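You operate a simulated robot arm through the tools that you are given. There is no shell and no other tool.

You run a simulated two-armed robot. Do the job below in one go: nothing can be reset, and whatever is moved stays where it is left.

JOB
Scrub the crust off the drip plate and drain the basin.
Fine: basket into the basin, brush back in its cup; the drain stays open. Set down upright: wire basket. What is to be rubbed or washed off counts as gone when no trace of it is left.
Where things are to end (x, y in the base frame): wire basket within 25 mm of [690, -380].

The check looks at the end state, three seconds after you hand in, the way a careful person would. Anything else that was tipped, shoved, dropped, spilled or broken makes it a failure.

ROBOT AND FRAMES
Two 7-joint arms with fingered hands on one trunk that stands fixed in place. Base frame: the origin is at the foot of the trunk, x ahead of it, y to its left, z up; the work surface is at about z = 840. Readings come in mm, degrees, newtons and seconds.
The left shoulder is at [200, 135, 945], the right one opposite. Payload 4 kg a hand.
The tool frame of a hand sits at the grasp point between the pads (the TCP): z along the fingers, y along the line on which they close. The tips reach 25 mm beyond it. The gripper opens to 88 mm. The gripper's body begins 29 mm behind the TCP. The gripper is a hand of 4 fingers: y runs from the thumb to the fingers, the wrist lies at [-13, -106, -174] in the tool frame.
Orientation is told as [roll, pitch, yaw] about the base's x, y, z axes, in that order, counted from this pose: with the fingers straight down and the wrist toward the robot, the tool's x, y and z point along [0, 1, 0], [1, 0, 0] and [0, 0, -1] of the base frame.

CONTROLS
- The arms move only by the tool drive_tool. It takes "left_series", "right_series" or both (then of equal length, played together; a hand with none holds still); each is one flat list of numbers, 6 for each row, row after row: the shift along the base's x, y, z in mm, then the turn, a rotation vector about the base's x, y, z in degrees. In form: [tx, ty, tz, rx, ry, rz, tx, ty, tz, rx, ry, rz, ...]. A call has 1 to 20 rows; each row shifts and turns the commanded pose from where the row before left it. A row lasts 0.2 s, in which the tool goes at most 50 mm and 8.6 degrees; a call with a longer step from one row to the next is refused whole. A pose out of reach is approached as far as the arm can. The call stops where the force on the tool passes 40 N (or 10 N more than at its start, if that is more) or the arm is blocked; 0.2 s more then pass. In this call time passes only in rows, and 0.2 s behind the last. The reply holds the time, the measured pose of the TCP, the force on the tool along the base axes, the opening and the grip force, in the units named above and with some noise, with the torque about the TCP (base axes, N m) and any sound that the robot's microphone picked up.
- Cameras (640 x 400 px; columns grow to the right, rows downward): "scene" is now at [135, -31.4, 1565.2]; the picture's right is [-0.38, -0.92, 0.00], its down [-0.57, 0.24, -0.78] and it looks along [0.72, -0.30, -0.62] (base axes); focal length 342 px, centre (320, 200). "left" rides on the left gripper at [-64, -83, -98] in its tool frame; the picture's right is [-0.62, -0.37, 0.69], its down [0.71, -0.63, 0.30] and it looks along [0.32, 0.68, 0.65] (tool axes); focal length 265 px, centre (320, 200). "right" rides on the right gripper at [64, -83, -98] in its tool frame; the picture's right is [-0.62, 0.37, -0.69], its down [-0.71, -0.63, 0.30] and it looks along [-0.33, 0.68, 0.65] (tool axes); focal length 265 px, centre (320, 200). There is no depth. A picture from a camera that has moved, and an enlarged one, comes with that camera's place and axes in the base frame and with its lens. The place of the scene camera against the robot may be out by one fixed shift of up to 12 mm in any direction.
- grab_frame(camera): a new picture of that camera. It takes no simulated time.
- move_column(by): slides the trunk up (or, below 0, down) by that many mm; the arms and the scene camera ride with it, the base frame stays. It gives what a move gives, with no picture.
- finger_targets(index, middle, ring, thumb_bend, thumb_turn, hand): sets how far each is bent, from 0 (flat) to 1 (curled in); at 0.3 the hand is open as for a grip, at 0.7 the pads meet at the TCP. One left out holds its place. A second passes; each finger stops where it meets its share of the squeeze, and holds until it gets a number again. It is the only way to open and close the hand. It gives what a move gives, with no picture; readings hold the bend of each and the force on the fingers (four entries, about 0 where the hand has none), thumb and palm. thumb_turn goes from beside the hand (0) to across from the fingers (1), as for a grip.
- turn_head(pan, tilt): turns the head with the scene camera to pan (to the left, within 97 degrees either way) and tilt (down, from -29 to 69), counted from straight ahead of the robot. It gives what a move gives.
- close_up(camera, box): a new picture of the part [left, top, right, bottom] of that camera's present view, enlarged. It takes no simulated time.
- sign_off(): hands the job in; it is judged then, once.

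Places have to be worked out from the pictures, the camera data and where the tool is seen. Open the grippers and draw the arms clear of the work before you hand the job in, unless the task says otherwise.

The tools are called after ">>>" by a JSON object that holds its "op" and its "data". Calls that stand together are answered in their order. drive_tool: Moves the arms, as the interface text tells. Its arguments: {"type":"object","properties":{"left_series":{"type":"array"},"right_series":{"type":"array"}},"required":[]} The other tools are called the same way: move_column (by) slides the trunk up or down; finger_targets (index, middle, ring, thumb_bend, thumb_turn, hand) moves the fingers one by one; turn_head (pan, tilt) turns the head that bears the scene camera; grab_frame (camera) takes a picture; close_up (camera, box) takes an enlarged picture of a part of a camera's view; sign_off () hands the job in.

At the start:

```text
t: 0.0
left_position: [636.5, 58.5, 1214.5]
left_tcp_rot: [0.0, -0.1, 0.1]
left_ft_force: [0.1, -0.1, -0.7]
left_wrist_torque: [-0.05, 0.01, -0.02]
left_grip_width: 87.7
left_grasp_force: 0.1
left_shape: jaw
left_bend: [0.3, 0.3, 0.3, 0.3, 0.98]
left_finger forces: [0.0, 0.0, 0.1, 0.0, 0.1, 0.0]
right_position: [493.0, -349.8, 1233.8]
right_tcp_rot: [0.0, 0.0, 0.0]
right_ft_force: [0.1, -1.1, -0.5]
right_wrist_torque: [0.01, 0.01, -0.01]
right_grip_width: 87.5
right_grasp_force: 0.1
right_shape: jaw
right_bend: [0.3, 0.3, 0.3, 0.3, 0.98]
right_finger forces: [0.1, 0.0, 0.1, 0.0, 0.0, 0.1]
trunk travel left (down, up): [-550.0, 220.0]
head pan, tilt: [-22.6, 38.4]
```

scene: 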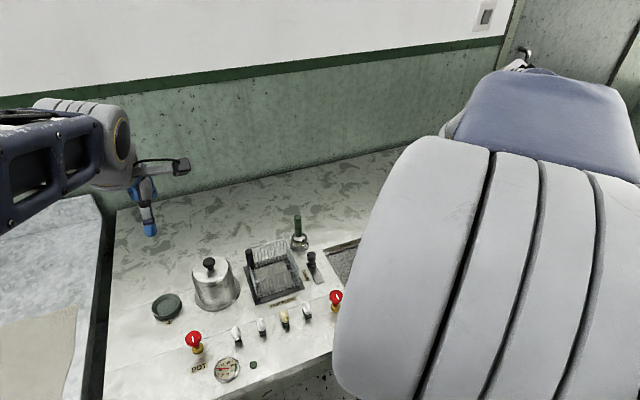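
right: 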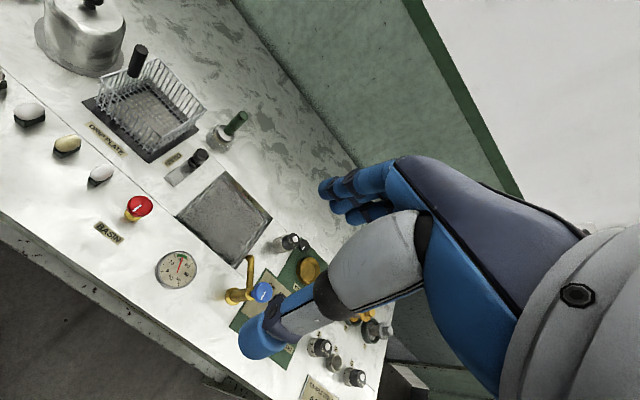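
left: 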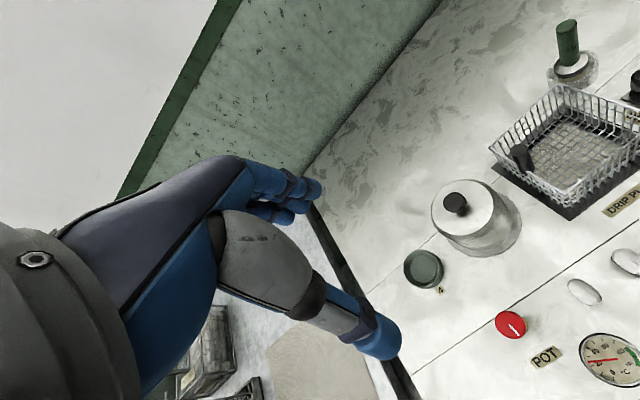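

I start by looking closely at the parts on the counter: basket on the drip plate, brush in its cup, the basin and its controls.

>>> {"op": "close_up", "data": {"camera": "right", "box": [60, 20, 320, 200]}}

>>> {"op": "close_up", "data": {"camera": "right", "box": [100, 150, 400, 400]}}

>>> {"op": "close_up", "data": {"camera": "left", "box": [400, 0, 640, 250]}}

>>> {"op": "close_up", "data": {"camera": "scene", "box": [130, 200, 380, 400]}}

```text
2.22 times, centred on (190, 110) of right
camera zoom: at [410.0, -286.1, 1332.2], right [0.37, -0.62, 0.69], down [-0.63, -0.71, -0.3], along [0.68, -0.33, -0.65], focal length 590 px, centre (609, 400)
```

zoom: 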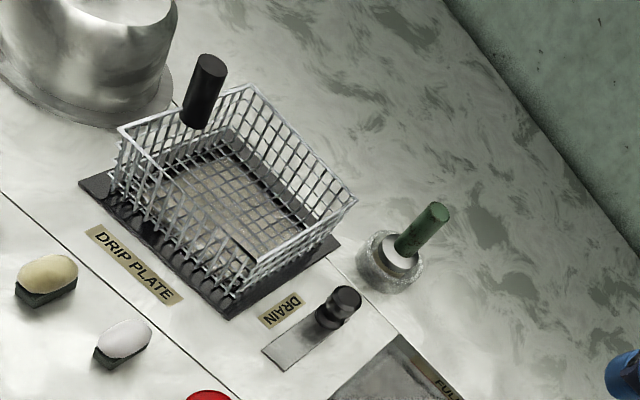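

```text
1.60 times, centred on (250, 275) of right
camera zoom: at [410.0, -286.1, 1332.2], right [0.37, -0.62, 0.69], down [-0.63, -0.71, -0.3], along [0.68, -0.33, -0.65], focal length 425 px, centre (432, 80)
```

zoom: 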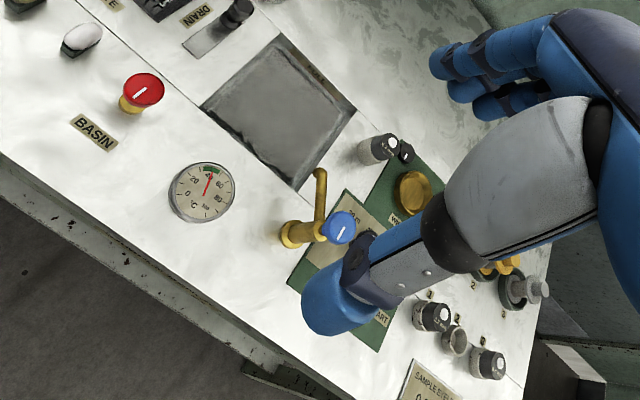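

```text
1.60 times, centred on (520, 125) of left
camera zoom: at [553.4, -6.4, 1312.5], right [-0.37, -0.62, -0.69], down [-0.63, 0.71, -0.3], along [0.68, 0.32, -0.65], focal length 425 px, centre (0, 320)
```

zoom: 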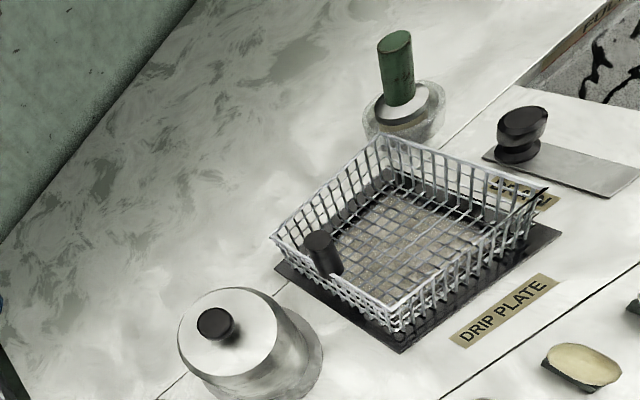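

```text
2.00 times, centred on (255, 300) of scene
camera zoom: at [135.0, -31.4, 1565.2], right [-0.38, -0.92, 0.0], down [-0.57, 0.24, -0.78], along [0.72, -0.3, -0.62], focal length 685 px, centre (450, 0)
```

zoom: 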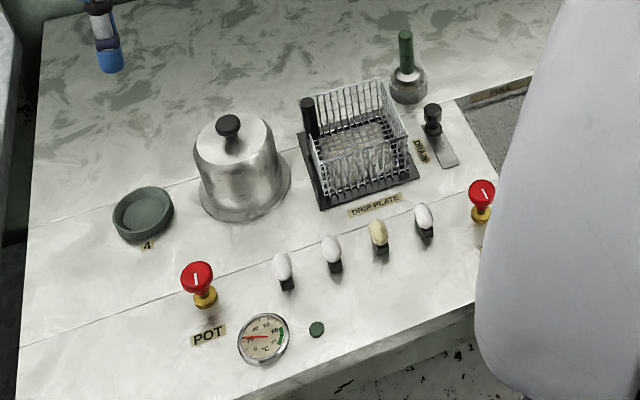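

The scene view is mostly blocked by the right arm, so I rely on the hand cameras: drip plate about (721,-143), basin about (690,-378), basket handle about (719,-95), drain knob about (729,-248), brush cup about (795,-254). I move the right hand low for a close look and the left hand out of the way.

>>> {"op": "drive_tool", "data": {"right_series": [13.4, 30.2, -29.2, 0, 0, 0, 13.4, 30.2, -29.2, 0, 0, 0, 13.4, 30.2, -29.2, 0, 0, 0, 13.4, 30.2, -29.2, 0, 0, 0, 13.4, 30.2, -29.2, 0, 0, 0, 13.4, 30.2, -29.2, 0, 0, 0, 13.4, 30.2, -29.2, 0, 0, 0, 13.4, 30.2, -29.2, 0, 0, 0], "left_series": [0, 25, 0, 0, 0, 0, 0, 25, 0, 0, 0, 0, 0, 25, 0, 0, 0, 0, 0, 25, 0, 0, 0, 0, 0, 25, 0, 0, 0, 0, 0, 25, 0, 0, 0, 0, 0, 25, 0, 0, 0, 0, 0, 25, 0, 0, 0, 0]}}

```text
t: 1.8
left_position: [636.6, 259.9, 1213.6]
left_tcp_rot: [0.0, 0.0, -0.1]
left_ft_force: [-0.6, 0.6, 1.0]
left_wrist_torque: [0.01, -0.03, 0.0]
left_grip_width: 87.6
left_grasp_force: 0.0
left_shape: jaw
left_bend: [0.3, 0.3, 0.3, 0.3, 0.98]
left_finger forces: [0.0, 0.1, 0.1, 0.1, 0.0, 0.0]
right_position: [596.2, -113.0, 1003.2]
right_tcp_rot: [-0.7, 0.2, 0.8]
right_ft_force: [-1.1, 0.0, 0.2]
right_wrist_torque: [-0.01, 0.06, 0.0]
right_grip_width: 87.7
right_grasp_force: 0.2
right_shape: jaw
right_bend: [0.3, 0.3, 0.3, 0.3, 0.98]
right_finger forces: [0.0, 0.0, 0.0, 0.1, 0.0, 0.0]
right hand out of reach, approached as far as the arm can: row 7
trunk travel left (down, up): [-550.0, 220.0]
head pan, tilt: [-22.6, 38.4]
```

The right hand is near (596,-113,1003). I take new pictures from both cameras.

>>> {"op": "grab_frame", "data": {"camera": "right"}}

>>> {"op": "grab_frame", "data": {"camera": "scene"}}

```text
taken
camera right: at [511.7, -49.0, 1102.2], right [0.38, -0.61, 0.7], down [-0.62, -0.73, -0.29], along [0.69, -0.32, -0.65], focal length 265 px, centre (320, 200)
```

right: 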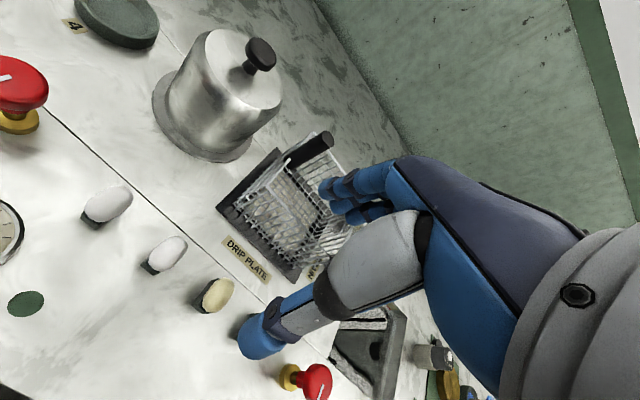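

```text
taken
camera scene: at [134.4, -30.3, 1565.3], right [-0.38, -0.92, 0.0], down [-0.57, 0.24, -0.78], along [0.72, -0.3, -0.62], focal length 342 px, centre (320, 200)
```

scene: 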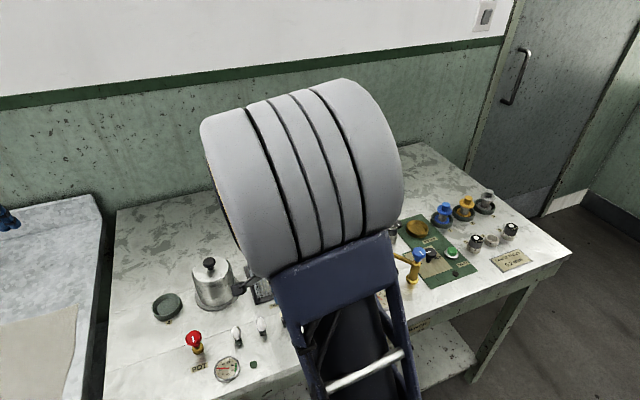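

The hand's own fingers and elbow hide the area from here. I move the right hand back right/up to get a clear view of the plate, drain, brush and basin together.

>>> {"op": "drive_tool", "data": {"right_series": [-7.2, -43.4, 15.4, 0, 0, 0, -7.2, -43.4, 15.4, 0, 0, 0, -7.2, -43.4, 15.4, 0, 0, 0, -7.2, -43.4, 15.4, 0, 0, 0, -7.2, -43.4, 15.4, 0, 0, 0]}}

>>> {"op": "grab_frame", "data": {"camera": "right"}}

>>> {"op": "close_up", "data": {"camera": "right", "box": [90, 20, 330, 170]}}

>>> {"op": "close_up", "data": {"camera": "right", "box": [160, 120, 400, 320]}}

>>> {"op": "grab_frame", "data": {"camera": "scene"}}

```text
t: 3.0
left_position: [635.7, 258.8, 1213.6]
left_tcp_rot: [0.1, 0.0, -0.1]
left_ft_force: [-0.7, 1.2, 0.3]
left_wrist_torque: [0.02, -0.04, 0.02]
left_grip_width: 87.6
left_grasp_force: 0.1
left_shape: jaw
left_bend: [0.3, 0.3, 0.3, 0.3, 0.98]
left_finger forces: [0.0, 0.1, 0.0, 0.0, 0.0, 0.0]
right_position: [561.8, -330.5, 1081.9]
right_tcp_rot: [0.0, 0.1, 0.0]
right_ft_force: [-0.1, 0.6, -0.6]
right_wrist_torque: [0.0, 0.0, 0.03]
right_grip_width: 87.6
right_grasp_force: 0.1
right_shape: jaw
right_bend: [0.3, 0.3, 0.3, 0.3, 0.98]
right_finger forces: [0.0, 0.0, 0.0, 0.1, 0.0, 0.0]
trunk travel left (down, up): [-550.0, 220.0]
head pan, tilt: [-22.6, 38.4]
```

```text
taken
camera right: at [480.0, -265.9, 1180.0], right [0.37, -0.62, 0.69], down [-0.63, -0.71, -0.3], along [0.68, -0.32, -0.65], focal length 265 px, centre (320, 200)
```

right: 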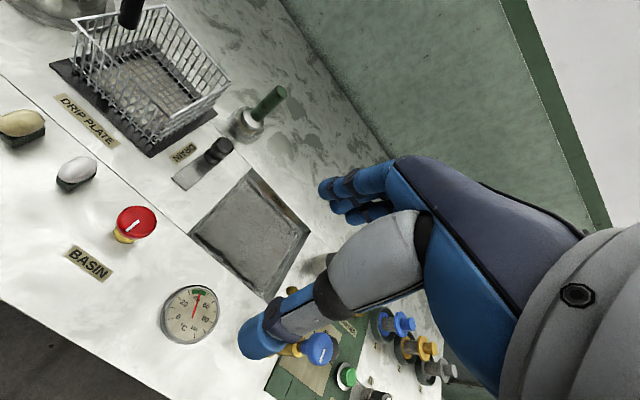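

```text
2.67 times, centred on (210, 95) of right
camera zoom: at [480.0, -265.9, 1180.0], right [0.37, -0.62, 0.69], down [-0.63, -0.71, -0.3], along [0.68, -0.32, -0.65], focal length 708 px, centre (613, 480)
```

zoom: 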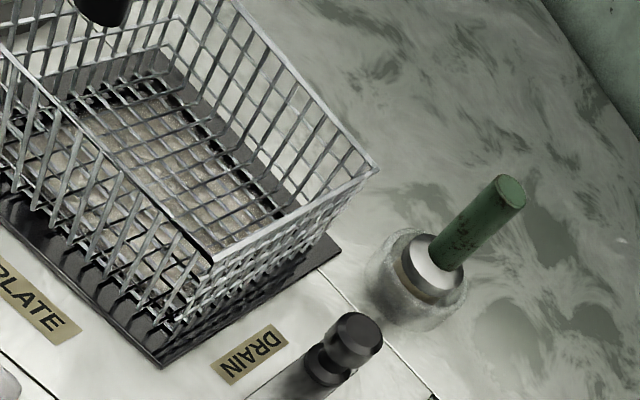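

```text
2.00 times, centred on (280, 220) of right
camera zoom: at [480.0, -265.9, 1180.0], right [0.37, -0.62, 0.69], down [-0.63, -0.71, -0.3], along [0.68, -0.32, -0.65], focal length 531 px, centre (400, 160)
```

zoom: 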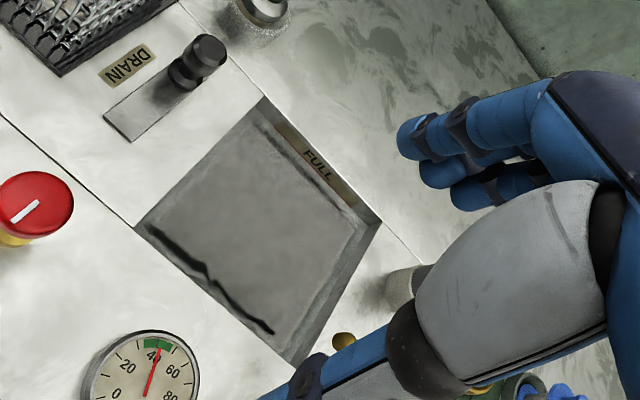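

```text
taken
camera scene: at [135.0, -31.1, 1565.1], right [-0.38, -0.92, 0.0], down [-0.57, 0.24, -0.78], along [0.72, -0.3, -0.62], focal length 342 px, centre (320, 200)
```

scene: 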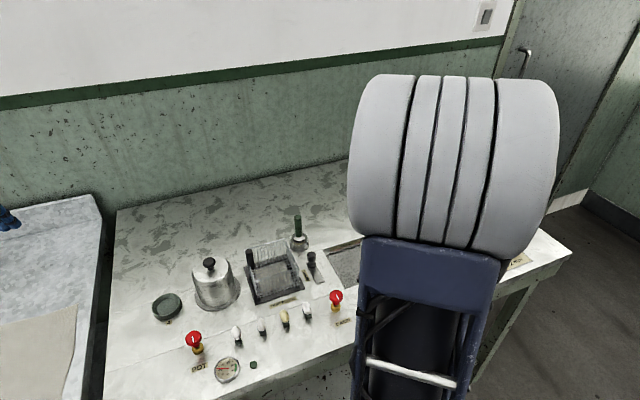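

I look more closely at the drain slide and the basin from this view and the scene camera.

>>> {"op": "close_up", "data": {"camera": "right", "box": [160, 120, 260, 200]}}

>>> {"op": "close_up", "data": {"camera": "scene", "box": [230, 200, 360, 310]}}

>>> {"op": "close_up", "data": {"camera": "right", "box": [40, 0, 240, 150]}}

>>> {"op": "close_up", "data": {"camera": "right", "box": [180, 150, 330, 310]}}

```text
5.00 times, centred on (210, 160) of right
camera zoom: at [480.0, -265.9, 1180.0], right [0.37, -0.62, 0.69], down [-0.63, -0.71, -0.3], along [0.68, -0.32, -0.65], focal length 1327 px, centre (870, 400)
```

zoom: 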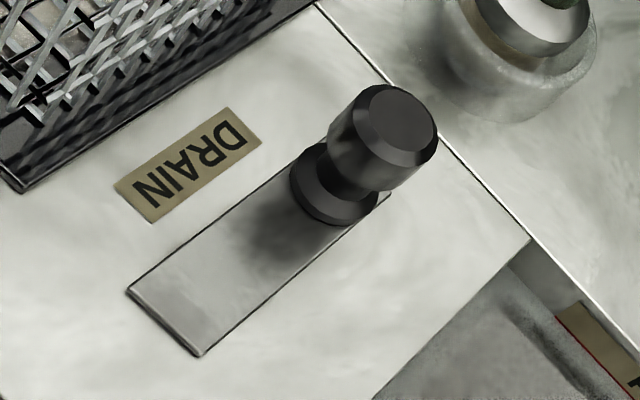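

```text
3.64 times, centred on (295, 255) of scene
camera zoom: at [135.0, -31.1, 1565.1], right [-0.38, -0.92, 0.0], down [-0.57, 0.24, -0.78], along [0.72, -0.3, -0.62], focal length 1245 px, centre (411, 0)
```

zoom: 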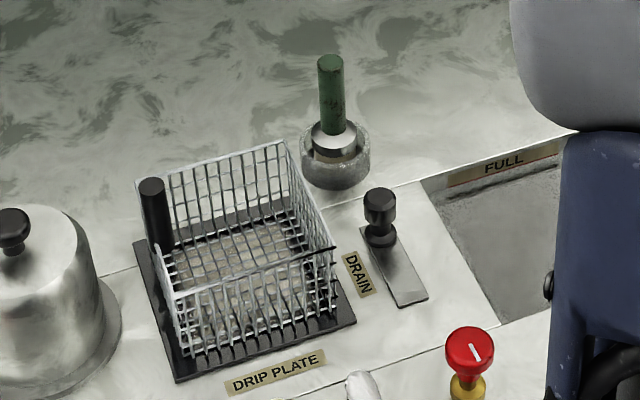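

```text
2.67 times, centred on (140, 75) of right
camera zoom: at [480.0, -265.9, 1180.0], right [0.37, -0.62, 0.69], down [-0.63, -0.71, -0.3], along [0.68, -0.32, -0.65], focal length 708 px, centre (800, 533)
```

zoom: 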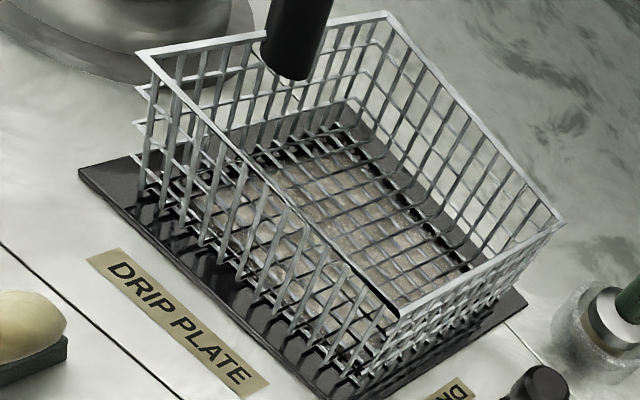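

```text
2.50 times, centred on (255, 230) of right
camera zoom: at [480.0, -265.9, 1180.0], right [0.37, -0.62, 0.69], down [-0.63, -0.71, -0.3], along [0.68, -0.32, -0.65], focal length 664 px, centre (482, 125)
```

zoom: 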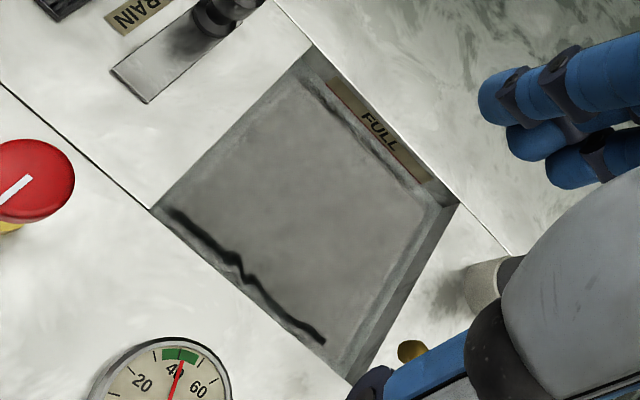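

Triangulating: drain knob at about (720,-250), top z≈886, on a strip running from x≈655 to 737, so it most likely slides toward the robot. The handle top is at about (717,-96,963) with the rim at z≈922, and the brush is at about (791,-246) with its top at z≈960. I narrow the right hand and hover over the drain knob.

>>> {"op": "finger_targets", "data": {"hand": "right", "index": 0.46, "middle": 0.46, "ring": 0.46, "thumb_bend": 0.46}}

>>> {"op": "drive_tool", "data": {"right_series": [31.6, 16.1, -24.4, 0, 0, 0, 31.6, 16.1, -24.4, 0, 0, 0, 31.6, 16.1, -24.4, 0, 0, 0, 31.6, 16.1, -24.4, 0, 0, 0, 31.6, 16.1, -24.4, 0, 0, 0]}}

>>> {"op": "grab_frame", "data": {"camera": "right"}}

>>> {"op": "grab_frame", "data": {"camera": "scene"}}

```text
t: 4.0
left_position: [636.2, 259.1, 1215.0]
left_tcp_rot: [0.0, 0.0, 0.0]
left_ft_force: [-0.2, -0.2, 0.2]
left_wrist_torque: [0.0, 0.03, 0.03]
left_grip_width: 87.6
left_grasp_force: 0.0
left_shape: jaw
left_bend: [0.3, 0.3, 0.3, 0.3, 0.98]
left_finger forces: [0.1, 0.1, 0.2, 0.0, 0.0, 0.1]
right_position: [562.7, -329.8, 1081.3]
right_tcp_rot: [-0.1, -0.1, 0.0]
right_ft_force: [-0.1, -0.7, 0.6]
right_wrist_torque: [0.03, -0.03, -0.02]
right_grip_width: 51.2
right_grasp_force: 0.0
right_shape: fingers
right_bend: [0.46, 0.46, 0.46, 0.46, 0.98]
right_finger forces: [0.0, 0.0, 0.0, 0.0, 0.0, 0.0]
trunk travel left (down, up): [-550.0, 220.0]
head pan, tilt: [-22.6, 38.4]
```

```text
t: 5.2
left_position: [635.3, 259.3, 1214.4]
left_tcp_rot: [0.0, 0.0, -0.1]
left_ft_force: [-0.1, -0.2, -0.1]
left_wrist_torque: [-0.01, 0.01, 0.02]
left_grip_width: 87.4
left_grasp_force: 0.0
left_shape: jaw
left_bend: [0.3, 0.3, 0.3, 0.3, 0.98]
left_finger forces: [0.0, 0.0, 0.1, 0.0, 0.1, 0.1]
right_position: [719.7, -252.4, 959.7]
right_tcp_rot: [-0.1, 0.0, -0.2]
right_ft_force: [0.0, -0.7, 0.9]
right_wrist_torque: [0.01, 0.01, 0.01]
right_grip_width: 50.8
right_grasp_force: 0.0
right_shape: fingers
right_bend: [0.46, 0.46, 0.46, 0.46, 0.98]
right_finger forces: [0.1, 0.0, 0.1, 0.1, 0.0, 0.0]
trunk travel left (down, up): [-550.0, 220.0]
head pan, tilt: [-22.6, 38.4]
```

```text
taken
camera right: at [637.2, -188.2, 1058.1], right [0.37, -0.62, 0.69], down [-0.63, -0.71, -0.3], along [0.68, -0.33, -0.65], focal length 265 px, centre (320, 200)
```

right: 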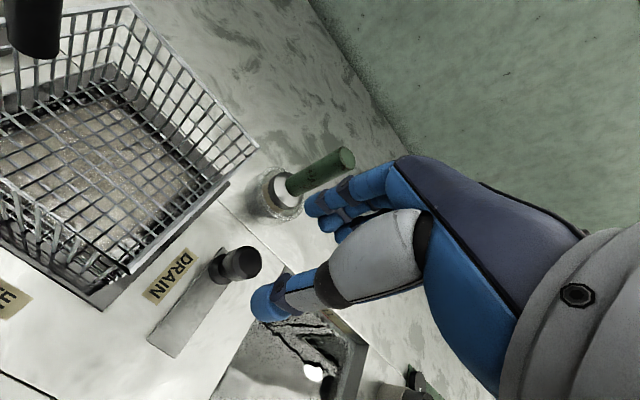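

```text
taken
camera scene: at [134.5, -31.5, 1565.2], right [-0.39, -0.92, 0.0], down [-0.57, 0.24, -0.78], along [0.72, -0.3, -0.62], focal length 342 px, centre (320, 200)
```

scene: 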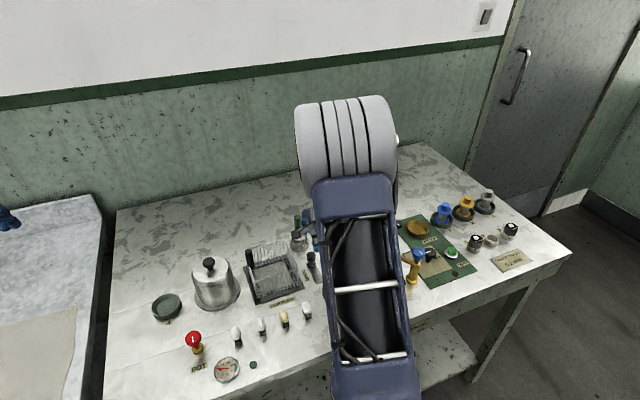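

The hand camera puts the drain knob at about (718,-249) and the brush at about (790,-242), so there is room. I lower the hand around the knob and close the fingers on it.

>>> {"op": "drive_tool", "data": {"right_series": [-2, 1, -20, 0, 0, 0, -2, 1, -20, 0, 0, 0, -1, 1, -20, 0, 0, 0, 0, 0, -17, 0, 0, 0]}}

>>> {"op": "close_up", "data": {"camera": "right", "box": [180, 120, 420, 350]}}

```text
t: 6.2
left_position: [635.7, 258.1, 1214.1]
left_tcp_rot: [0.0, 0.1, -0.1]
left_ft_force: [0.2, 1.0, -0.7]
left_wrist_torque: [0.0, 0.0, -0.03]
left_grip_width: 87.6
left_grasp_force: 0.0
left_shape: jaw
left_bend: [0.3, 0.3, 0.3, 0.3, 0.98]
left_finger forces: [0.0, 0.0, 0.0, 0.1, 0.0, 0.1]
right_position: [714.1, -246.6, 881.8]
right_tcp_rot: [0.0, 0.0, 0.0]
right_ft_force: [0.2, 0.1, -1.5]
right_wrist_torque: [0.02, -0.01, 0.01]
right_grip_width: 51.0
right_grasp_force: 0.1
right_shape: fingers
right_bend: [0.46, 0.46, 0.46, 0.46, 0.98]
right_finger forces: [0.0, 0.0, 0.0, 0.0, 0.0, 0.1]
trunk travel left (down, up): [-550.0, 220.0]
head pan, tilt: [-22.6, 38.4]
```

```text
1.74 times, centred on (300, 235) of right
camera zoom: at [631.2, -182.6, 980.0], right [0.37, -0.62, 0.69], down [-0.63, -0.71, -0.3], along [0.68, -0.33, -0.65], focal length 462 px, centre (355, 139)
```

zoom: 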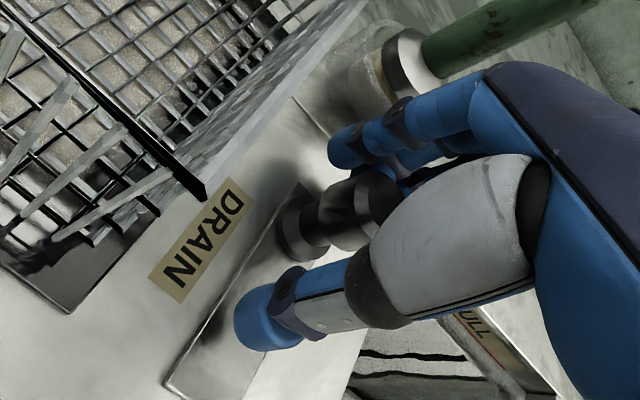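

The knob stands between thumb and fingers. I close the hand on it.

>>> {"op": "finger_targets", "data": {"hand": "right", "index": 0.62, "middle": 0.62, "ring": 0.62, "thumb_bend": 0.62}}

>>> {"op": "close_up", "data": {"camera": "right", "box": [180, 120, 420, 350]}}

```text
t: 7.2
left_position: [636.4, 257.9, 1214.7]
left_tcp_rot: [0.1, 0.0, 0.0]
left_ft_force: [-0.1, 0.5, -0.6]
left_wrist_torque: [0.01, 0.0, -0.01]
left_grip_width: 87.8
left_grasp_force: 0.1
left_shape: jaw
left_bend: [0.3, 0.3, 0.3, 0.3, 0.98]
left_finger forces: [0.0, 0.0, 0.0, 0.1, 0.0, 0.0]
right_position: [713.4, -247.3, 880.9]
right_tcp_rot: [0.0, 0.1, 0.0]
right_ft_force: [0.5, 0.8, -0.7]
right_wrist_torque: [0.0, 0.03, 0.03]
right_grip_width: 16.3
right_grasp_force: 0.4
right_shape: fingers
right_bend: [0.61, 0.61, 0.62, 0.62, 0.98]
right_finger forces: [0.3, 0.7, 0.1, 0.1, 0.1, 0.0]
trunk travel left (down, up): [-550.0, 220.0]
head pan, tilt: [-22.6, 38.4]
```

```text
1.74 times, centred on (300, 235) of right
camera zoom: at [631.3, -182.6, 980.2], right [0.37, -0.62, 0.69], down [-0.63, -0.71, -0.3], along [0.68, -0.32, -0.65], focal length 462 px, centre (355, 139)
```

zoom: 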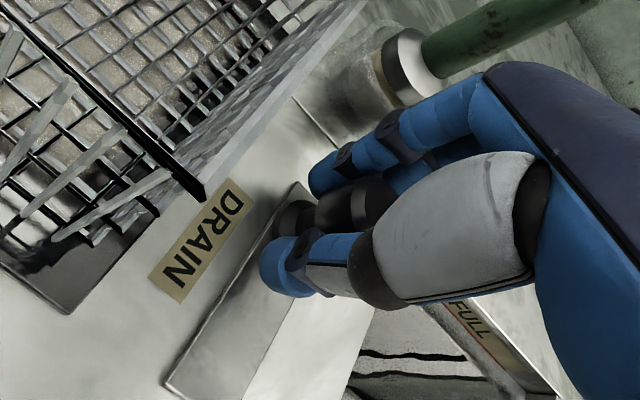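

The fingers sit around the knob's waist with light contact. I pull toward the robot (−x) in small steps and watch the force.

>>> {"op": "drive_tool", "data": {"right_series": [-5, 0, 0, 0, 0, 0, -5, 0, 0, 0, 0, 0, -5, 0, 0, 0, 0, 0, -5, 0, 0, 0, 0, 0]}}

>>> {"op": "close_up", "data": {"camera": "right", "box": [180, 120, 420, 350]}}

```text
t: 8.2
left_position: [636.1, 258.3, 1214.6]
left_tcp_rot: [0.0, 0.0, -0.1]
left_ft_force: [-0.2, -0.4, 0.1]
left_wrist_torque: [0.03, 0.03, -0.02]
left_grip_width: 87.6
left_grasp_force: 0.2
left_shape: jaw
left_bend: [0.3, 0.3, 0.3, 0.3, 0.98]
left_finger forces: [0.0, 0.1, 0.0, 0.1, 0.1, 0.0]
right_position: [693.4, -248.2, 883.0]
right_tcp_rot: [0.0, 0.1, -0.1]
right_ft_force: [0.6, 0.6, -0.2]
right_wrist_torque: [0.08, 0.02, 0.04]
right_grip_width: 16.1
right_grasp_force: 0.3
right_shape: fingers
right_bend: [0.62, 0.62, 0.62, 0.62, 0.98]
right_finger forces: [0.1, 0.2, 0.0, 0.1, 0.1, 0.0]
trunk travel left (down, up): [-550.0, 220.0]
head pan, tilt: [-22.6, 38.4]
```

```text
1.74 times, centred on (300, 235) of right
camera zoom: at [611.5, -183.1, 981.3], right [0.37, -0.62, 0.69], down [-0.63, -0.71, -0.3], along [0.68, -0.33, -0.65], focal length 462 px, centre (355, 139)
```

zoom: 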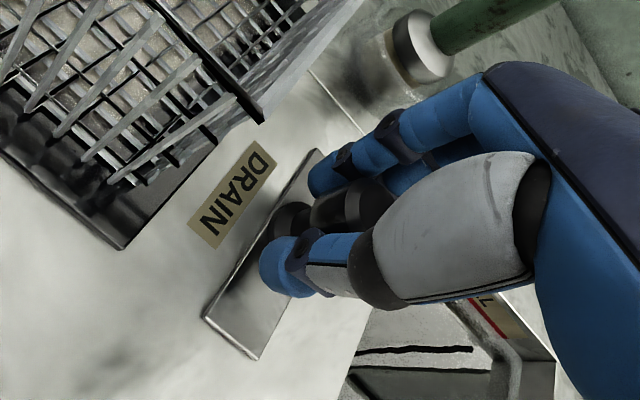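

The knob slides along easily (now at about x=698). I keep pulling to the end of its travel.

>>> {"op": "drive_tool", "data": {"right_series": [-5, 0, 0, 0, 0, 0, -5, 0, 0, 0, 0, 0, -5, 0, 0, 0, 0, 0, -5, 0, 0, 0, 0, 0, -5, 0, 0, 0, 0, 0, -5, 0, 0, 0, 0, 0]}}

>>> {"op": "grab_frame", "data": {"camera": "right"}}

```text
t: 9.6
left_position: [638.7, 260.0, 1214.6]
left_tcp_rot: [0.0, 0.0, 0.0]
left_ft_force: [1.0, -0.2, 0.2]
left_wrist_torque: [-0.02, 0.0, -0.04]
left_grip_width: 87.7
left_grasp_force: 0.1
left_shape: jaw
left_bend: [0.3, 0.3, 0.3, 0.3, 0.98]
left_finger forces: [0.0, 0.1, 0.0, 0.1, 0.0, 0.0]
right_position: [667.0, -245.9, 884.3]
right_tcp_rot: [0.0, -0.4, 0.0]
right_ft_force: [22.3, 0.2, 1.6]
right_wrist_torque: [-0.05, -0.33, 0.01]
right_grip_width: 28.1
right_grasp_force: 10.0
right_shape: fingers
right_bend: [0.5, 0.52, 0.62, 0.62, 0.98]
right_finger forces: [10.2, 9.0, 0.0, 0.0, 0.0, 0.1]
trunk travel left (down, up): [-550.0, 220.0]
head pan, tilt: [-22.6, 38.4]
```

```text
taken
camera right: at [583.4, -182.0, 982.3], right [0.37, -0.62, 0.69], down [-0.63, -0.71, -0.31], along [0.69, -0.32, -0.65], focal length 265 px, centre (320, 200)
```

right: 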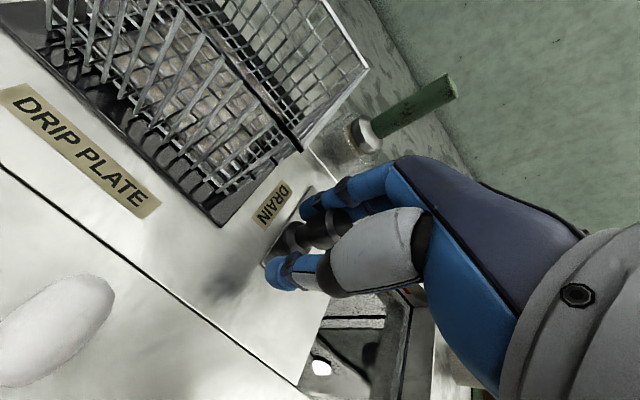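

The slide reached its end stop (22 N). I open the fingers, and look before lifting away.

>>> {"op": "finger_targets", "data": {"hand": "right", "index": 0.4, "middle": 0.4, "ring": 0.4, "thumb_bend": 0.4}}

>>> {"op": "close_up", "data": {"camera": "right", "box": [180, 120, 420, 350]}}

```text
t: 10.6
left_position: [636.9, 259.9, 1215.1]
left_tcp_rot: [-0.1, 0.0, 0.1]
left_ft_force: [0.3, -0.3, 0.6]
left_wrist_torque: [0.0, -0.01, 0.02]
left_grip_width: 87.7
left_grasp_force: 0.0
left_shape: jaw
left_bend: [0.3, 0.3, 0.3, 0.3, 0.98]
left_finger forces: [0.0, 0.1, 0.1, 0.0, 0.1, 0.1]
right_position: [664.2, -247.3, 882.6]
right_tcp_rot: [-0.1, 0.0, -0.2]
right_ft_force: [0.7, 0.1, 0.4]
right_wrist_torque: [-0.02, 0.0, -0.02]
right_grip_width: 63.8
right_grasp_force: 0.1
right_shape: fingers
right_bend: [0.4, 0.4, 0.4, 0.4, 0.98]
right_finger forces: [0.4, 0.0, 0.0, 0.0, 0.1, 0.0]
trunk travel left (down, up): [-550.0, 220.0]
head pan, tilt: [-22.6, 38.4]
```

```text
1.74 times, centred on (300, 235) of right
camera zoom: at [581.7, -182.4, 981.7], right [0.37, -0.62, 0.69], down [-0.63, -0.71, -0.3], along [0.68, -0.33, -0.65], focal length 462 px, centre (355, 139)
```

zoom: 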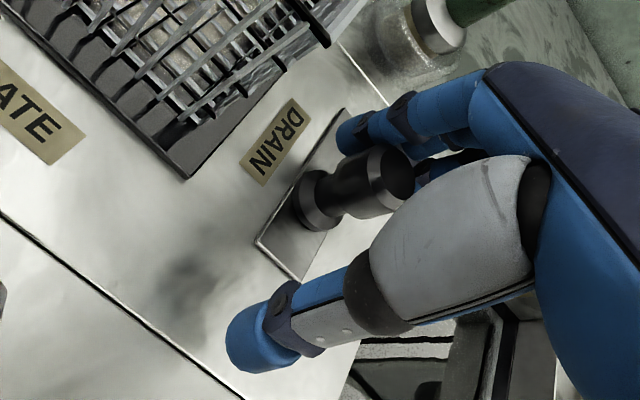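

The hand is open around the knob. I rise straight up and back to the viewing spot to check the slide and the basin.

>>> {"op": "drive_tool", "data": {"right_series": [2, 0, 20, 0, 0, 0, 2, 0, 30, 0, 0, 0, 0, 0, 45, 0, 0, 0, -20, -15, 40, 0, 0, 0, -25, -25, 30, 0, 0, 0, -30, -25, 25, 0, 0, 0, -30, -20, 10, 0, 0, 0]}}

>>> {"op": "grab_frame", "data": {"camera": "right"}}

>>> {"op": "close_up", "data": {"camera": "right", "box": [160, 120, 340, 320]}}

```text
t: 12.2
left_position: [636.4, 259.6, 1214.8]
left_tcp_rot: [0.0, -0.1, 0.0]
left_ft_force: [-0.4, -0.2, -0.1]
left_wrist_torque: [-0.02, 0.0, 0.03]
left_grip_width: 87.6
left_grasp_force: 0.0
left_shape: jaw
left_bend: [0.3, 0.3, 0.3, 0.3, 0.98]
left_finger forces: [0.0, 0.0, 0.0, 0.0, 0.0, 0.0]
right_position: [563.7, -331.2, 1085.0]
right_tcp_rot: [0.0, 0.1, 0.0]
right_ft_force: [-0.2, -0.5, 0.7]
right_wrist_torque: [-0.01, 0.04, 0.0]
right_grip_width: 63.6
right_grasp_force: 0.1
right_shape: fingers
right_bend: [0.4, 0.4, 0.4, 0.4, 0.98]
right_finger forces: [0.1, 0.1, 0.0, 0.0, 0.0, 0.0]
trunk travel left (down, up): [-550.0, 220.0]
head pan, tilt: [-22.6, 38.4]
```

```text
taken
camera right: at [480.7, -266.7, 1183.6], right [0.37, -0.62, 0.69], down [-0.63, -0.71, -0.3], along [0.68, -0.32, -0.65], focal length 265 px, centre (320, 200)
```

right: 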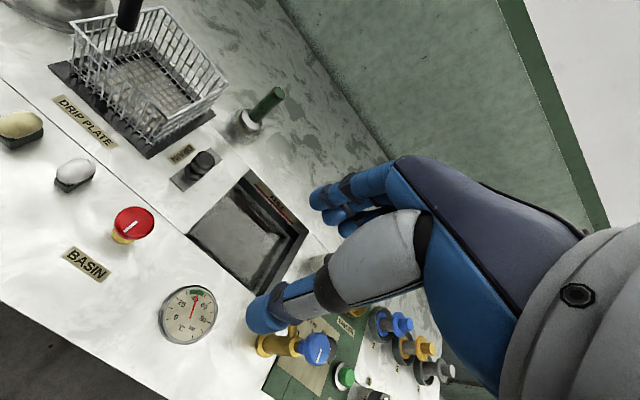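

```text
2.00 times, centred on (250, 220) of right
camera zoom: at [480.7, -266.7, 1183.6], right [0.37, -0.62, 0.69], down [-0.63, -0.71, -0.3], along [0.68, -0.32, -0.65], focal length 531 px, centre (460, 160)
```

zoom: 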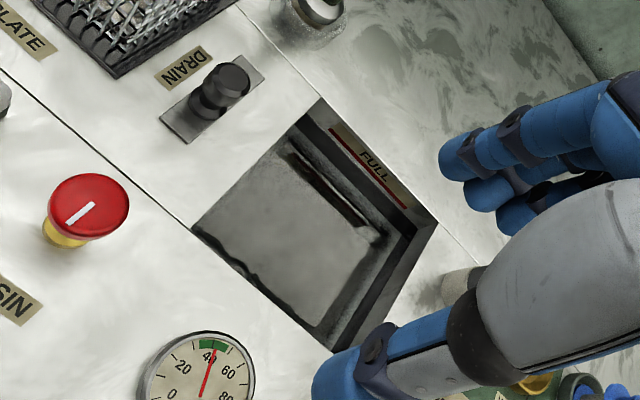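

The water level is visibly falling and the slide stays pulled at x≈684 (it hit its stop). While it drains, I go hover near the basket handle to fix its place.

>>> {"op": "drive_tool", "data": {"right_series": [19, 36, -3, 0, 0, 0, 19, 36, -3, 0, 0, 0, 19, 36, -3, 0, 0, 0, 19, 36, -3, 0, 0, 0, 19, 36, -3, 0, 0, 0, 19, 36, -3, 0, 0, 0]}}

>>> {"op": "grab_frame", "data": {"camera": "right"}}

>>> {"op": "grab_frame", "data": {"camera": "scene"}}

```text
t: 13.6
left_position: [636.9, 258.1, 1215.0]
left_tcp_rot: [-0.1, 0.0, -0.1]
left_ft_force: [0.1, 0.0, -0.7]
left_wrist_torque: [0.03, 0.0, 0.03]
left_grip_width: 87.6
left_grasp_force: 0.1
left_shape: jaw
left_bend: [0.3, 0.3, 0.3, 0.3, 0.98]
left_finger forces: [0.0, 0.0, 0.0, 0.0, 0.0, 0.0]
right_position: [677.8, -116.1, 1064.8]
right_tcp_rot: [-0.1, 0.0, -0.1]
right_ft_force: [0.0, -0.7, -0.1]
right_wrist_torque: [0.0, 0.01, 0.05]
right_grip_width: 63.5
right_grasp_force: 0.0
right_shape: fingers
right_bend: [0.4, 0.4, 0.4, 0.4, 0.98]
right_finger forces: [0.0, 0.0, 0.1, 0.0, 0.0, 0.0]
trunk travel left (down, up): [-550.0, 220.0]
head pan, tilt: [-22.6, 38.4]
```

```text
taken
camera right: at [595.2, -52.1, 1164.2], right [0.37, -0.62, 0.69], down [-0.63, -0.71, -0.3], along [0.68, -0.33, -0.65], focal length 265 px, centre (320, 200)
```

right: 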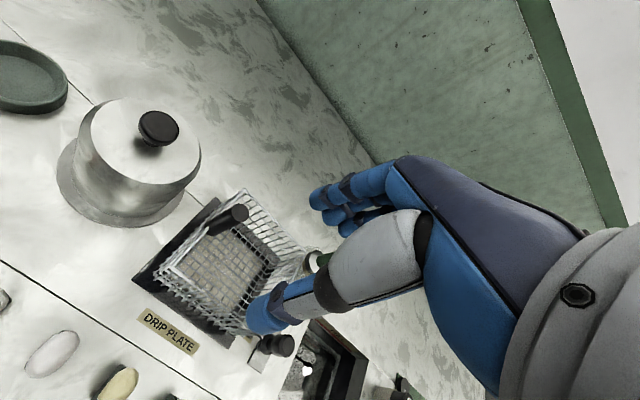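

```text
taken
camera scene: at [134.8, -31.7, 1565.2], right [-0.39, -0.92, 0.0], down [-0.57, 0.24, -0.78], along [0.72, -0.3, -0.62], focal length 342 px, centre (320, 200)
```

scene: 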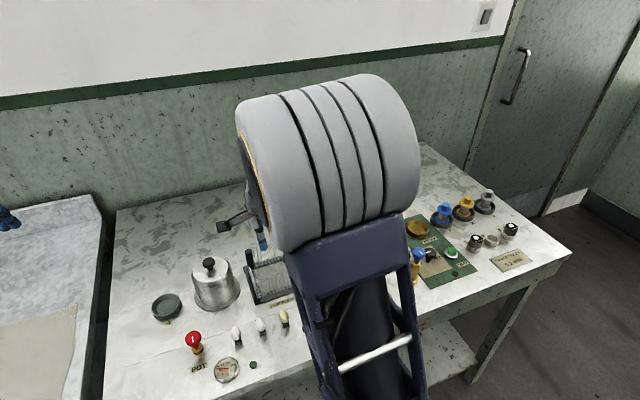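

>>> {"op": "close_up", "data": {"camera": "right", "box": [120, 170, 320, 370]}}

```text
2.00 times, centred on (220, 270) of right
camera zoom: at [595.2, -52.1, 1164.2], right [0.37, -0.62, 0.69], down [-0.63, -0.71, -0.3], along [0.68, -0.33, -0.65], focal length 531 px, centre (520, 60)
```

zoom: 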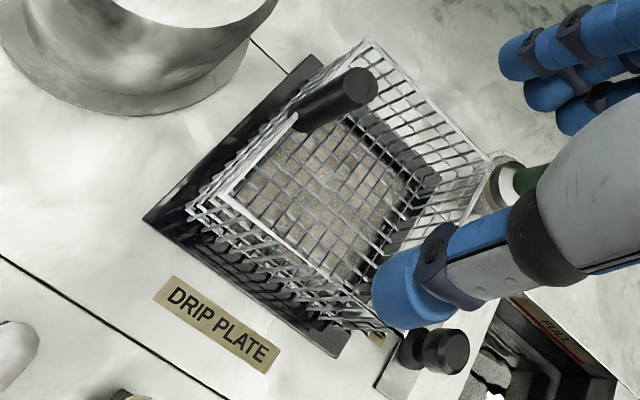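

The handle triangulates to about (719,-93), top z≈962. I move above it and check the alignment before going down.

>>> {"op": "drive_tool", "data": {"right_series": [20, 11.5, -20, 0, 0, 0, 21, 11.6, -25, 0, 0, 0, 0, 0, -10, 0, 0, 0]}}

>>> {"op": "close_up", "data": {"camera": "right", "box": [180, 120, 420, 350]}}

```text
t: 14.4
left_position: [637.3, 260.4, 1214.1]
left_tcp_rot: [0.0, 0.0, 0.0]
left_ft_force: [-0.4, 1.0, 0.4]
left_wrist_torque: [0.01, -0.01, -0.01]
left_grip_width: 87.6
left_grasp_force: 0.1
left_shape: jaw
left_bend: [0.3, 0.3, 0.3, 0.3, 0.98]
left_finger forces: [0.0, 0.0, 0.0, 0.0, 0.0, 0.0]
right_position: [720.5, -92.6, 1009.6]
right_tcp_rot: [-0.1, 0.0, 0.0]
right_ft_force: [0.0, 0.0, 0.0]
right_wrist_torque: [0.01, 0.01, 0.03]
right_grip_width: 63.5
right_grasp_force: 0.1
right_shape: fingers
right_bend: [0.4, 0.4, 0.4, 0.4, 0.98]
right_finger forces: [0.1, 0.1, 0.0, 0.0, 0.0, 0.1]
trunk travel left (down, up): [-550.0, 220.0]
head pan, tilt: [-22.6, 38.4]
```

```text
1.74 times, centred on (300, 235) of right
camera zoom: at [637.2, -29.3, 1108.3], right [0.37, -0.62, 0.69], down [-0.63, -0.71, -0.3], along [0.68, -0.32, -0.65], focal length 462 px, centre (355, 139)
```

zoom: 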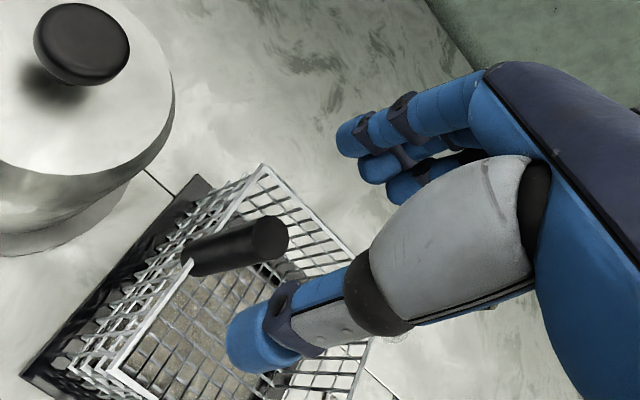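

Aligned: the handle is at about (719,-91). I lower to grip height with the tips just above the rim.

>>> {"op": "drive_tool", "data": {"right_series": [-1, 1, -20, 0, 0, 0, 0, 0.5, -20, 0, 0, 0, 0, 0, -18, 0, 0, 0]}}

>>> {"op": "close_up", "data": {"camera": "right", "box": [180, 120, 420, 350]}}

```text
t: 15.2
left_position: [635.7, 260.1, 1213.1]
left_tcp_rot: [0.0, 0.0, 0.1]
left_ft_force: [-0.8, 0.3, 0.0]
left_wrist_torque: [0.01, 0.02, 0.01]
left_grip_width: 87.7
left_grasp_force: 0.1
left_shape: jaw
left_bend: [0.3, 0.3, 0.3, 0.3, 0.98]
left_finger forces: [0.1, 0.0, 0.0, 0.1, 0.0, 0.1]
right_position: [716.8, -93.2, 950.7]
right_tcp_rot: [-0.1, -0.1, -0.2]
right_ft_force: [-0.3, 0.6, 0.3]
right_wrist_torque: [0.01, -0.04, -0.02]
right_grip_width: 63.5
right_grasp_force: 0.1
right_shape: fingers
right_bend: [0.4, 0.4, 0.4, 0.4, 0.98]
right_finger forces: [0.0, 0.0, 0.1, 0.0, 0.0, 0.1]
trunk travel left (down, up): [-550.0, 220.0]
head pan, tilt: [-22.6, 38.4]
```

```text
1.74 times, centred on (300, 235) of right
camera zoom: at [635.3, -28.0, 1050.1], right [0.37, -0.62, 0.69], down [-0.63, -0.71, -0.3], along [0.68, -0.33, -0.65], focal length 462 px, centre (355, 139)
```

zoom: 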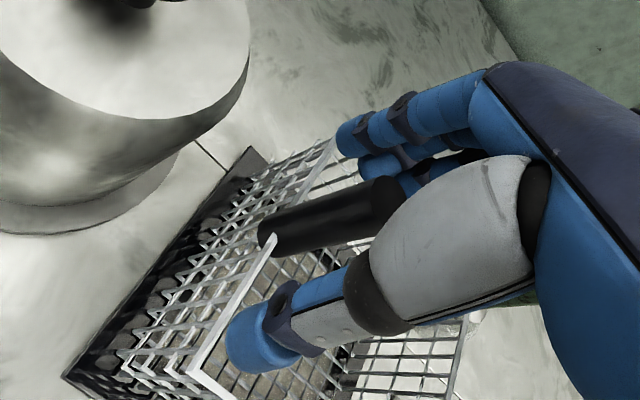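

The handle stands between thumb and fingers. I close the hand on it.

>>> {"op": "finger_targets", "data": {"hand": "right", "index": 0.72, "middle": 0.72, "ring": 0.72, "thumb_bend": 0.72}}

>>> {"op": "close_up", "data": {"camera": "right", "box": [180, 120, 420, 350]}}

```text
t: 16.2
left_position: [636.7, 259.5, 1214.8]
left_tcp_rot: [0.0, -0.1, 0.0]
left_ft_force: [0.0, -0.4, 0.1]
left_wrist_torque: [0.01, -0.03, 0.02]
left_grip_width: 87.7
left_grasp_force: 0.1
left_shape: jaw
left_bend: [0.3, 0.3, 0.3, 0.3, 0.98]
left_finger forces: [0.1, 0.1, 0.0, 0.1, 0.1, 0.0]
right_position: [718.0, -93.7, 950.4]
right_tcp_rot: [0.1, 0.0, -0.1]
right_ft_force: [-0.5, 0.1, 0.3]
right_wrist_torque: [0.03, 0.04, 0.03]
right_grip_width: 7.9
right_grasp_force: 6.3
right_shape: fingers
right_bend: [0.71, 0.71, 0.72, 0.65, 0.97]
right_finger forces: [4.4, 2.6, 0.0, 0.0, 6.2, 0.0]
trunk travel left (down, up): [-550.0, 220.0]
head pan, tilt: [-22.6, 38.4]
```

```text
1.74 times, centred on (300, 235) of right
camera zoom: at [635.5, -28.0, 1050.1], right [0.37, -0.62, 0.69], down [-0.63, -0.71, -0.3], along [0.68, -0.33, -0.65], focal length 462 px, centre (355, 139)
```

zoom: 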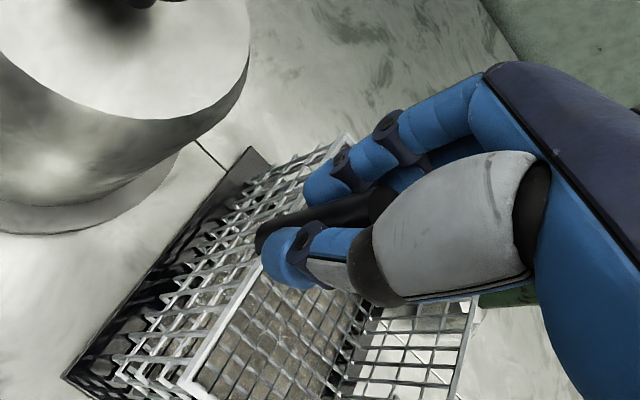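

The index and middle fingers and the thumb hold the handle at only about 6 N, so I squeeze more firmly.

>>> {"op": "finger_targets", "data": {"hand": "right", "index": 0.95, "middle": 0.95, "ring": 0.75, "thumb_bend": 0.95}}

>>> {"op": "close_up", "data": {"camera": "right", "box": [180, 120, 420, 350]}}

```text
t: 17.2
left_position: [636.5, 258.9, 1214.1]
left_tcp_rot: [0.0, 0.0, -0.1]
left_ft_force: [-0.3, 0.2, 0.2]
left_wrist_torque: [0.01, 0.0, -0.01]
left_grip_width: 87.4
left_grasp_force: 0.1
left_shape: jaw
left_bend: [0.3, 0.3, 0.3, 0.3, 0.98]
left_finger forces: [0.1, 0.1, 0.1, 0.0, 0.0, 0.1]
right_position: [717.8, -93.1, 951.1]
right_tcp_rot: [0.0, 0.0, 0.0]
right_ft_force: [-1.8, -0.5, 0.6]
right_wrist_torque: [0.07, -0.01, 0.11]
right_grip_width: 14.4
right_grasp_force: 36.0
right_shape: fingers
right_bend: [0.76, 0.92, 0.75, 0.93, 0.87]
right_finger forces: [6.7, 32.2, 0.1, 0.0, 33.8, 0.0]
trunk travel left (down, up): [-550.0, 220.0]
head pan, tilt: [-22.6, 38.4]
```

```text
1.74 times, centred on (300, 235) of right
camera zoom: at [635.4, -27.9, 1050.2], right [0.37, -0.62, 0.69], down [-0.63, -0.71, -0.3], along [0.68, -0.32, -0.65], focal length 462 px, centre (355, 139)
```

zoom: 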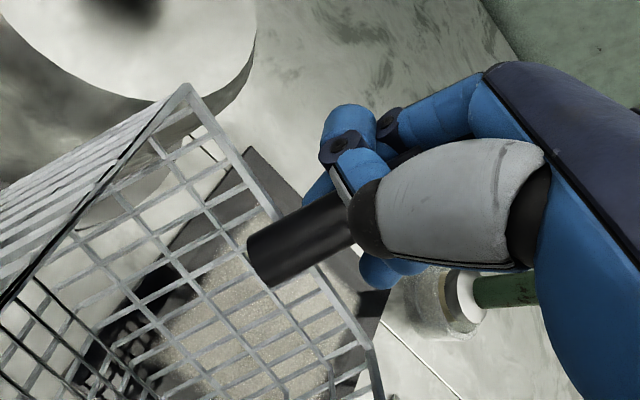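

The strong squeeze twisted the handle and swung the basket around. I look at it from all cameras before doing anything else.

>>> {"op": "grab_frame", "data": {"camera": "right"}}

>>> {"op": "grab_frame", "data": {"camera": "scene"}}

>>> {"op": "grab_frame", "data": {"camera": "left"}}

>>> {"op": "close_up", "data": {"camera": "scene", "box": [140, 200, 340, 320]}}

```text
taken
camera right: at [635.4, -27.9, 1050.2], right [0.37, -0.62, 0.69], down [-0.63, -0.71, -0.3], along [0.68, -0.32, -0.65], focal length 265 px, centre (320, 200)
```

right: 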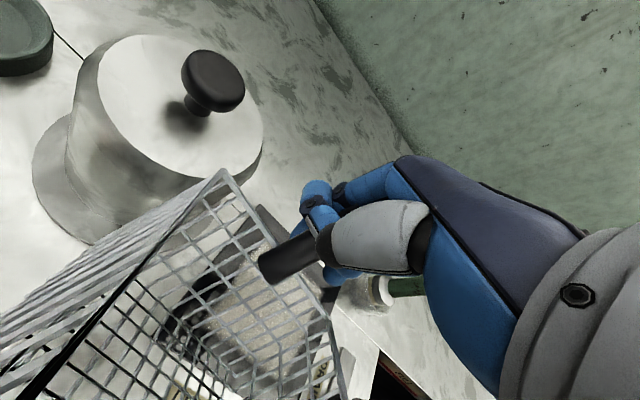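

```text
taken
camera scene: at [134.9, -31.3, 1565.2], right [-0.38, -0.92, 0.0], down [-0.57, 0.24, -0.78], along [0.72, -0.3, -0.62], focal length 342 px, centre (320, 200)
```

scene: 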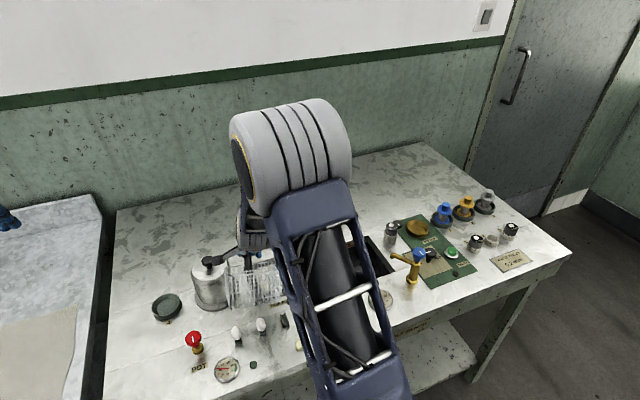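

```text
taken
camera left: at [552.4, 194.5, 1312.3], right [-0.37, -0.62, -0.69], down [-0.63, 0.71, -0.3], along [0.68, 0.32, -0.65], focal length 265 px, centre (320, 200)
```

left: 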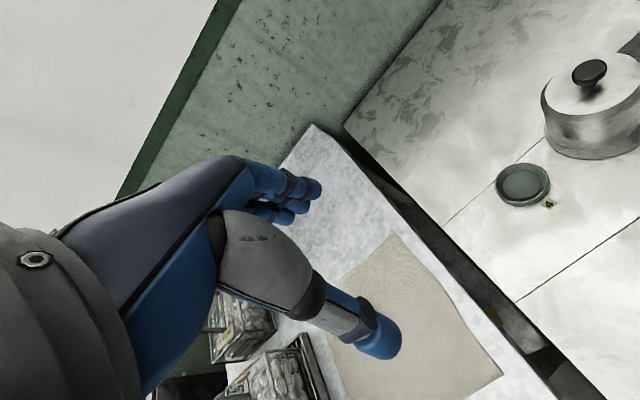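

```text
3.20 times, centred on (240, 260) of scene
camera zoom: at [134.9, -31.3, 1565.2], right [-0.38, -0.92, 0.0], down [-0.57, 0.24, -0.78], along [0.72, -0.3, -0.62], focal length 1095 px, centre (576, 8)
```

zoom: 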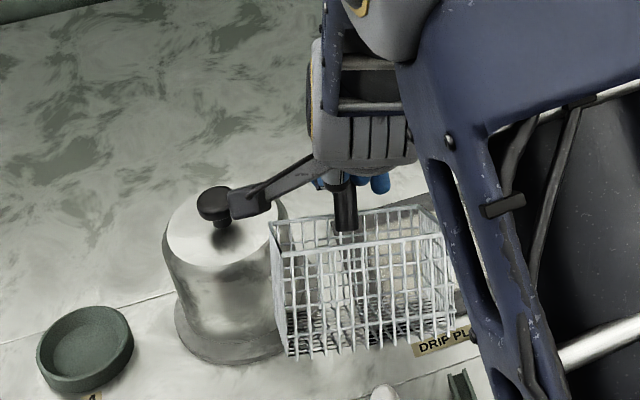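

The basket has pivoted toward the robot around the handle. I check whether it touched the pot or the eggs in front.

>>> {"op": "close_up", "data": {"camera": "scene", "box": [180, 240, 330, 370]}}

>>> {"op": "close_up", "data": {"camera": "right", "box": [0, 150, 360, 400]}}

```text
3.08 times, centred on (255, 305) of scene
camera zoom: at [134.9, -31.3, 1565.2], right [-0.38, -0.92, 0.0], down [-0.57, 0.24, -0.78], along [0.72, -0.3, -0.62], focal length 1053 px, centre (520, -123)
```

zoom: 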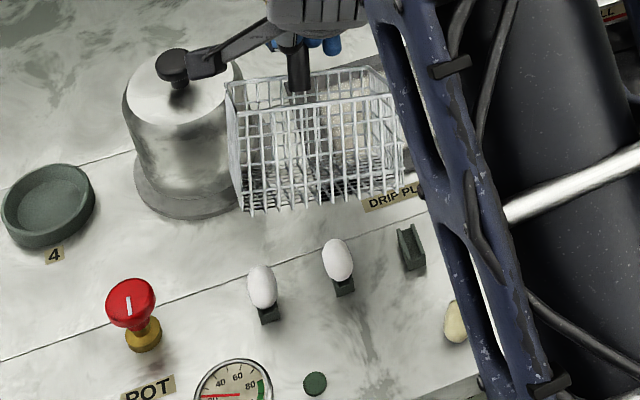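

```text
1.60 times, centred on (180, 275) of right
camera zoom: at [635.4, -27.9, 1050.2], right [0.37, -0.62, 0.69], down [-0.63, -0.71, -0.3], along [0.68, -0.32, -0.65], focal length 425 px, centre (544, 80)
```

zoom: 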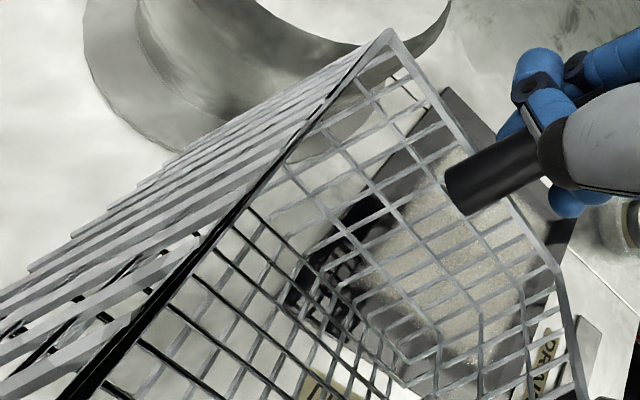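

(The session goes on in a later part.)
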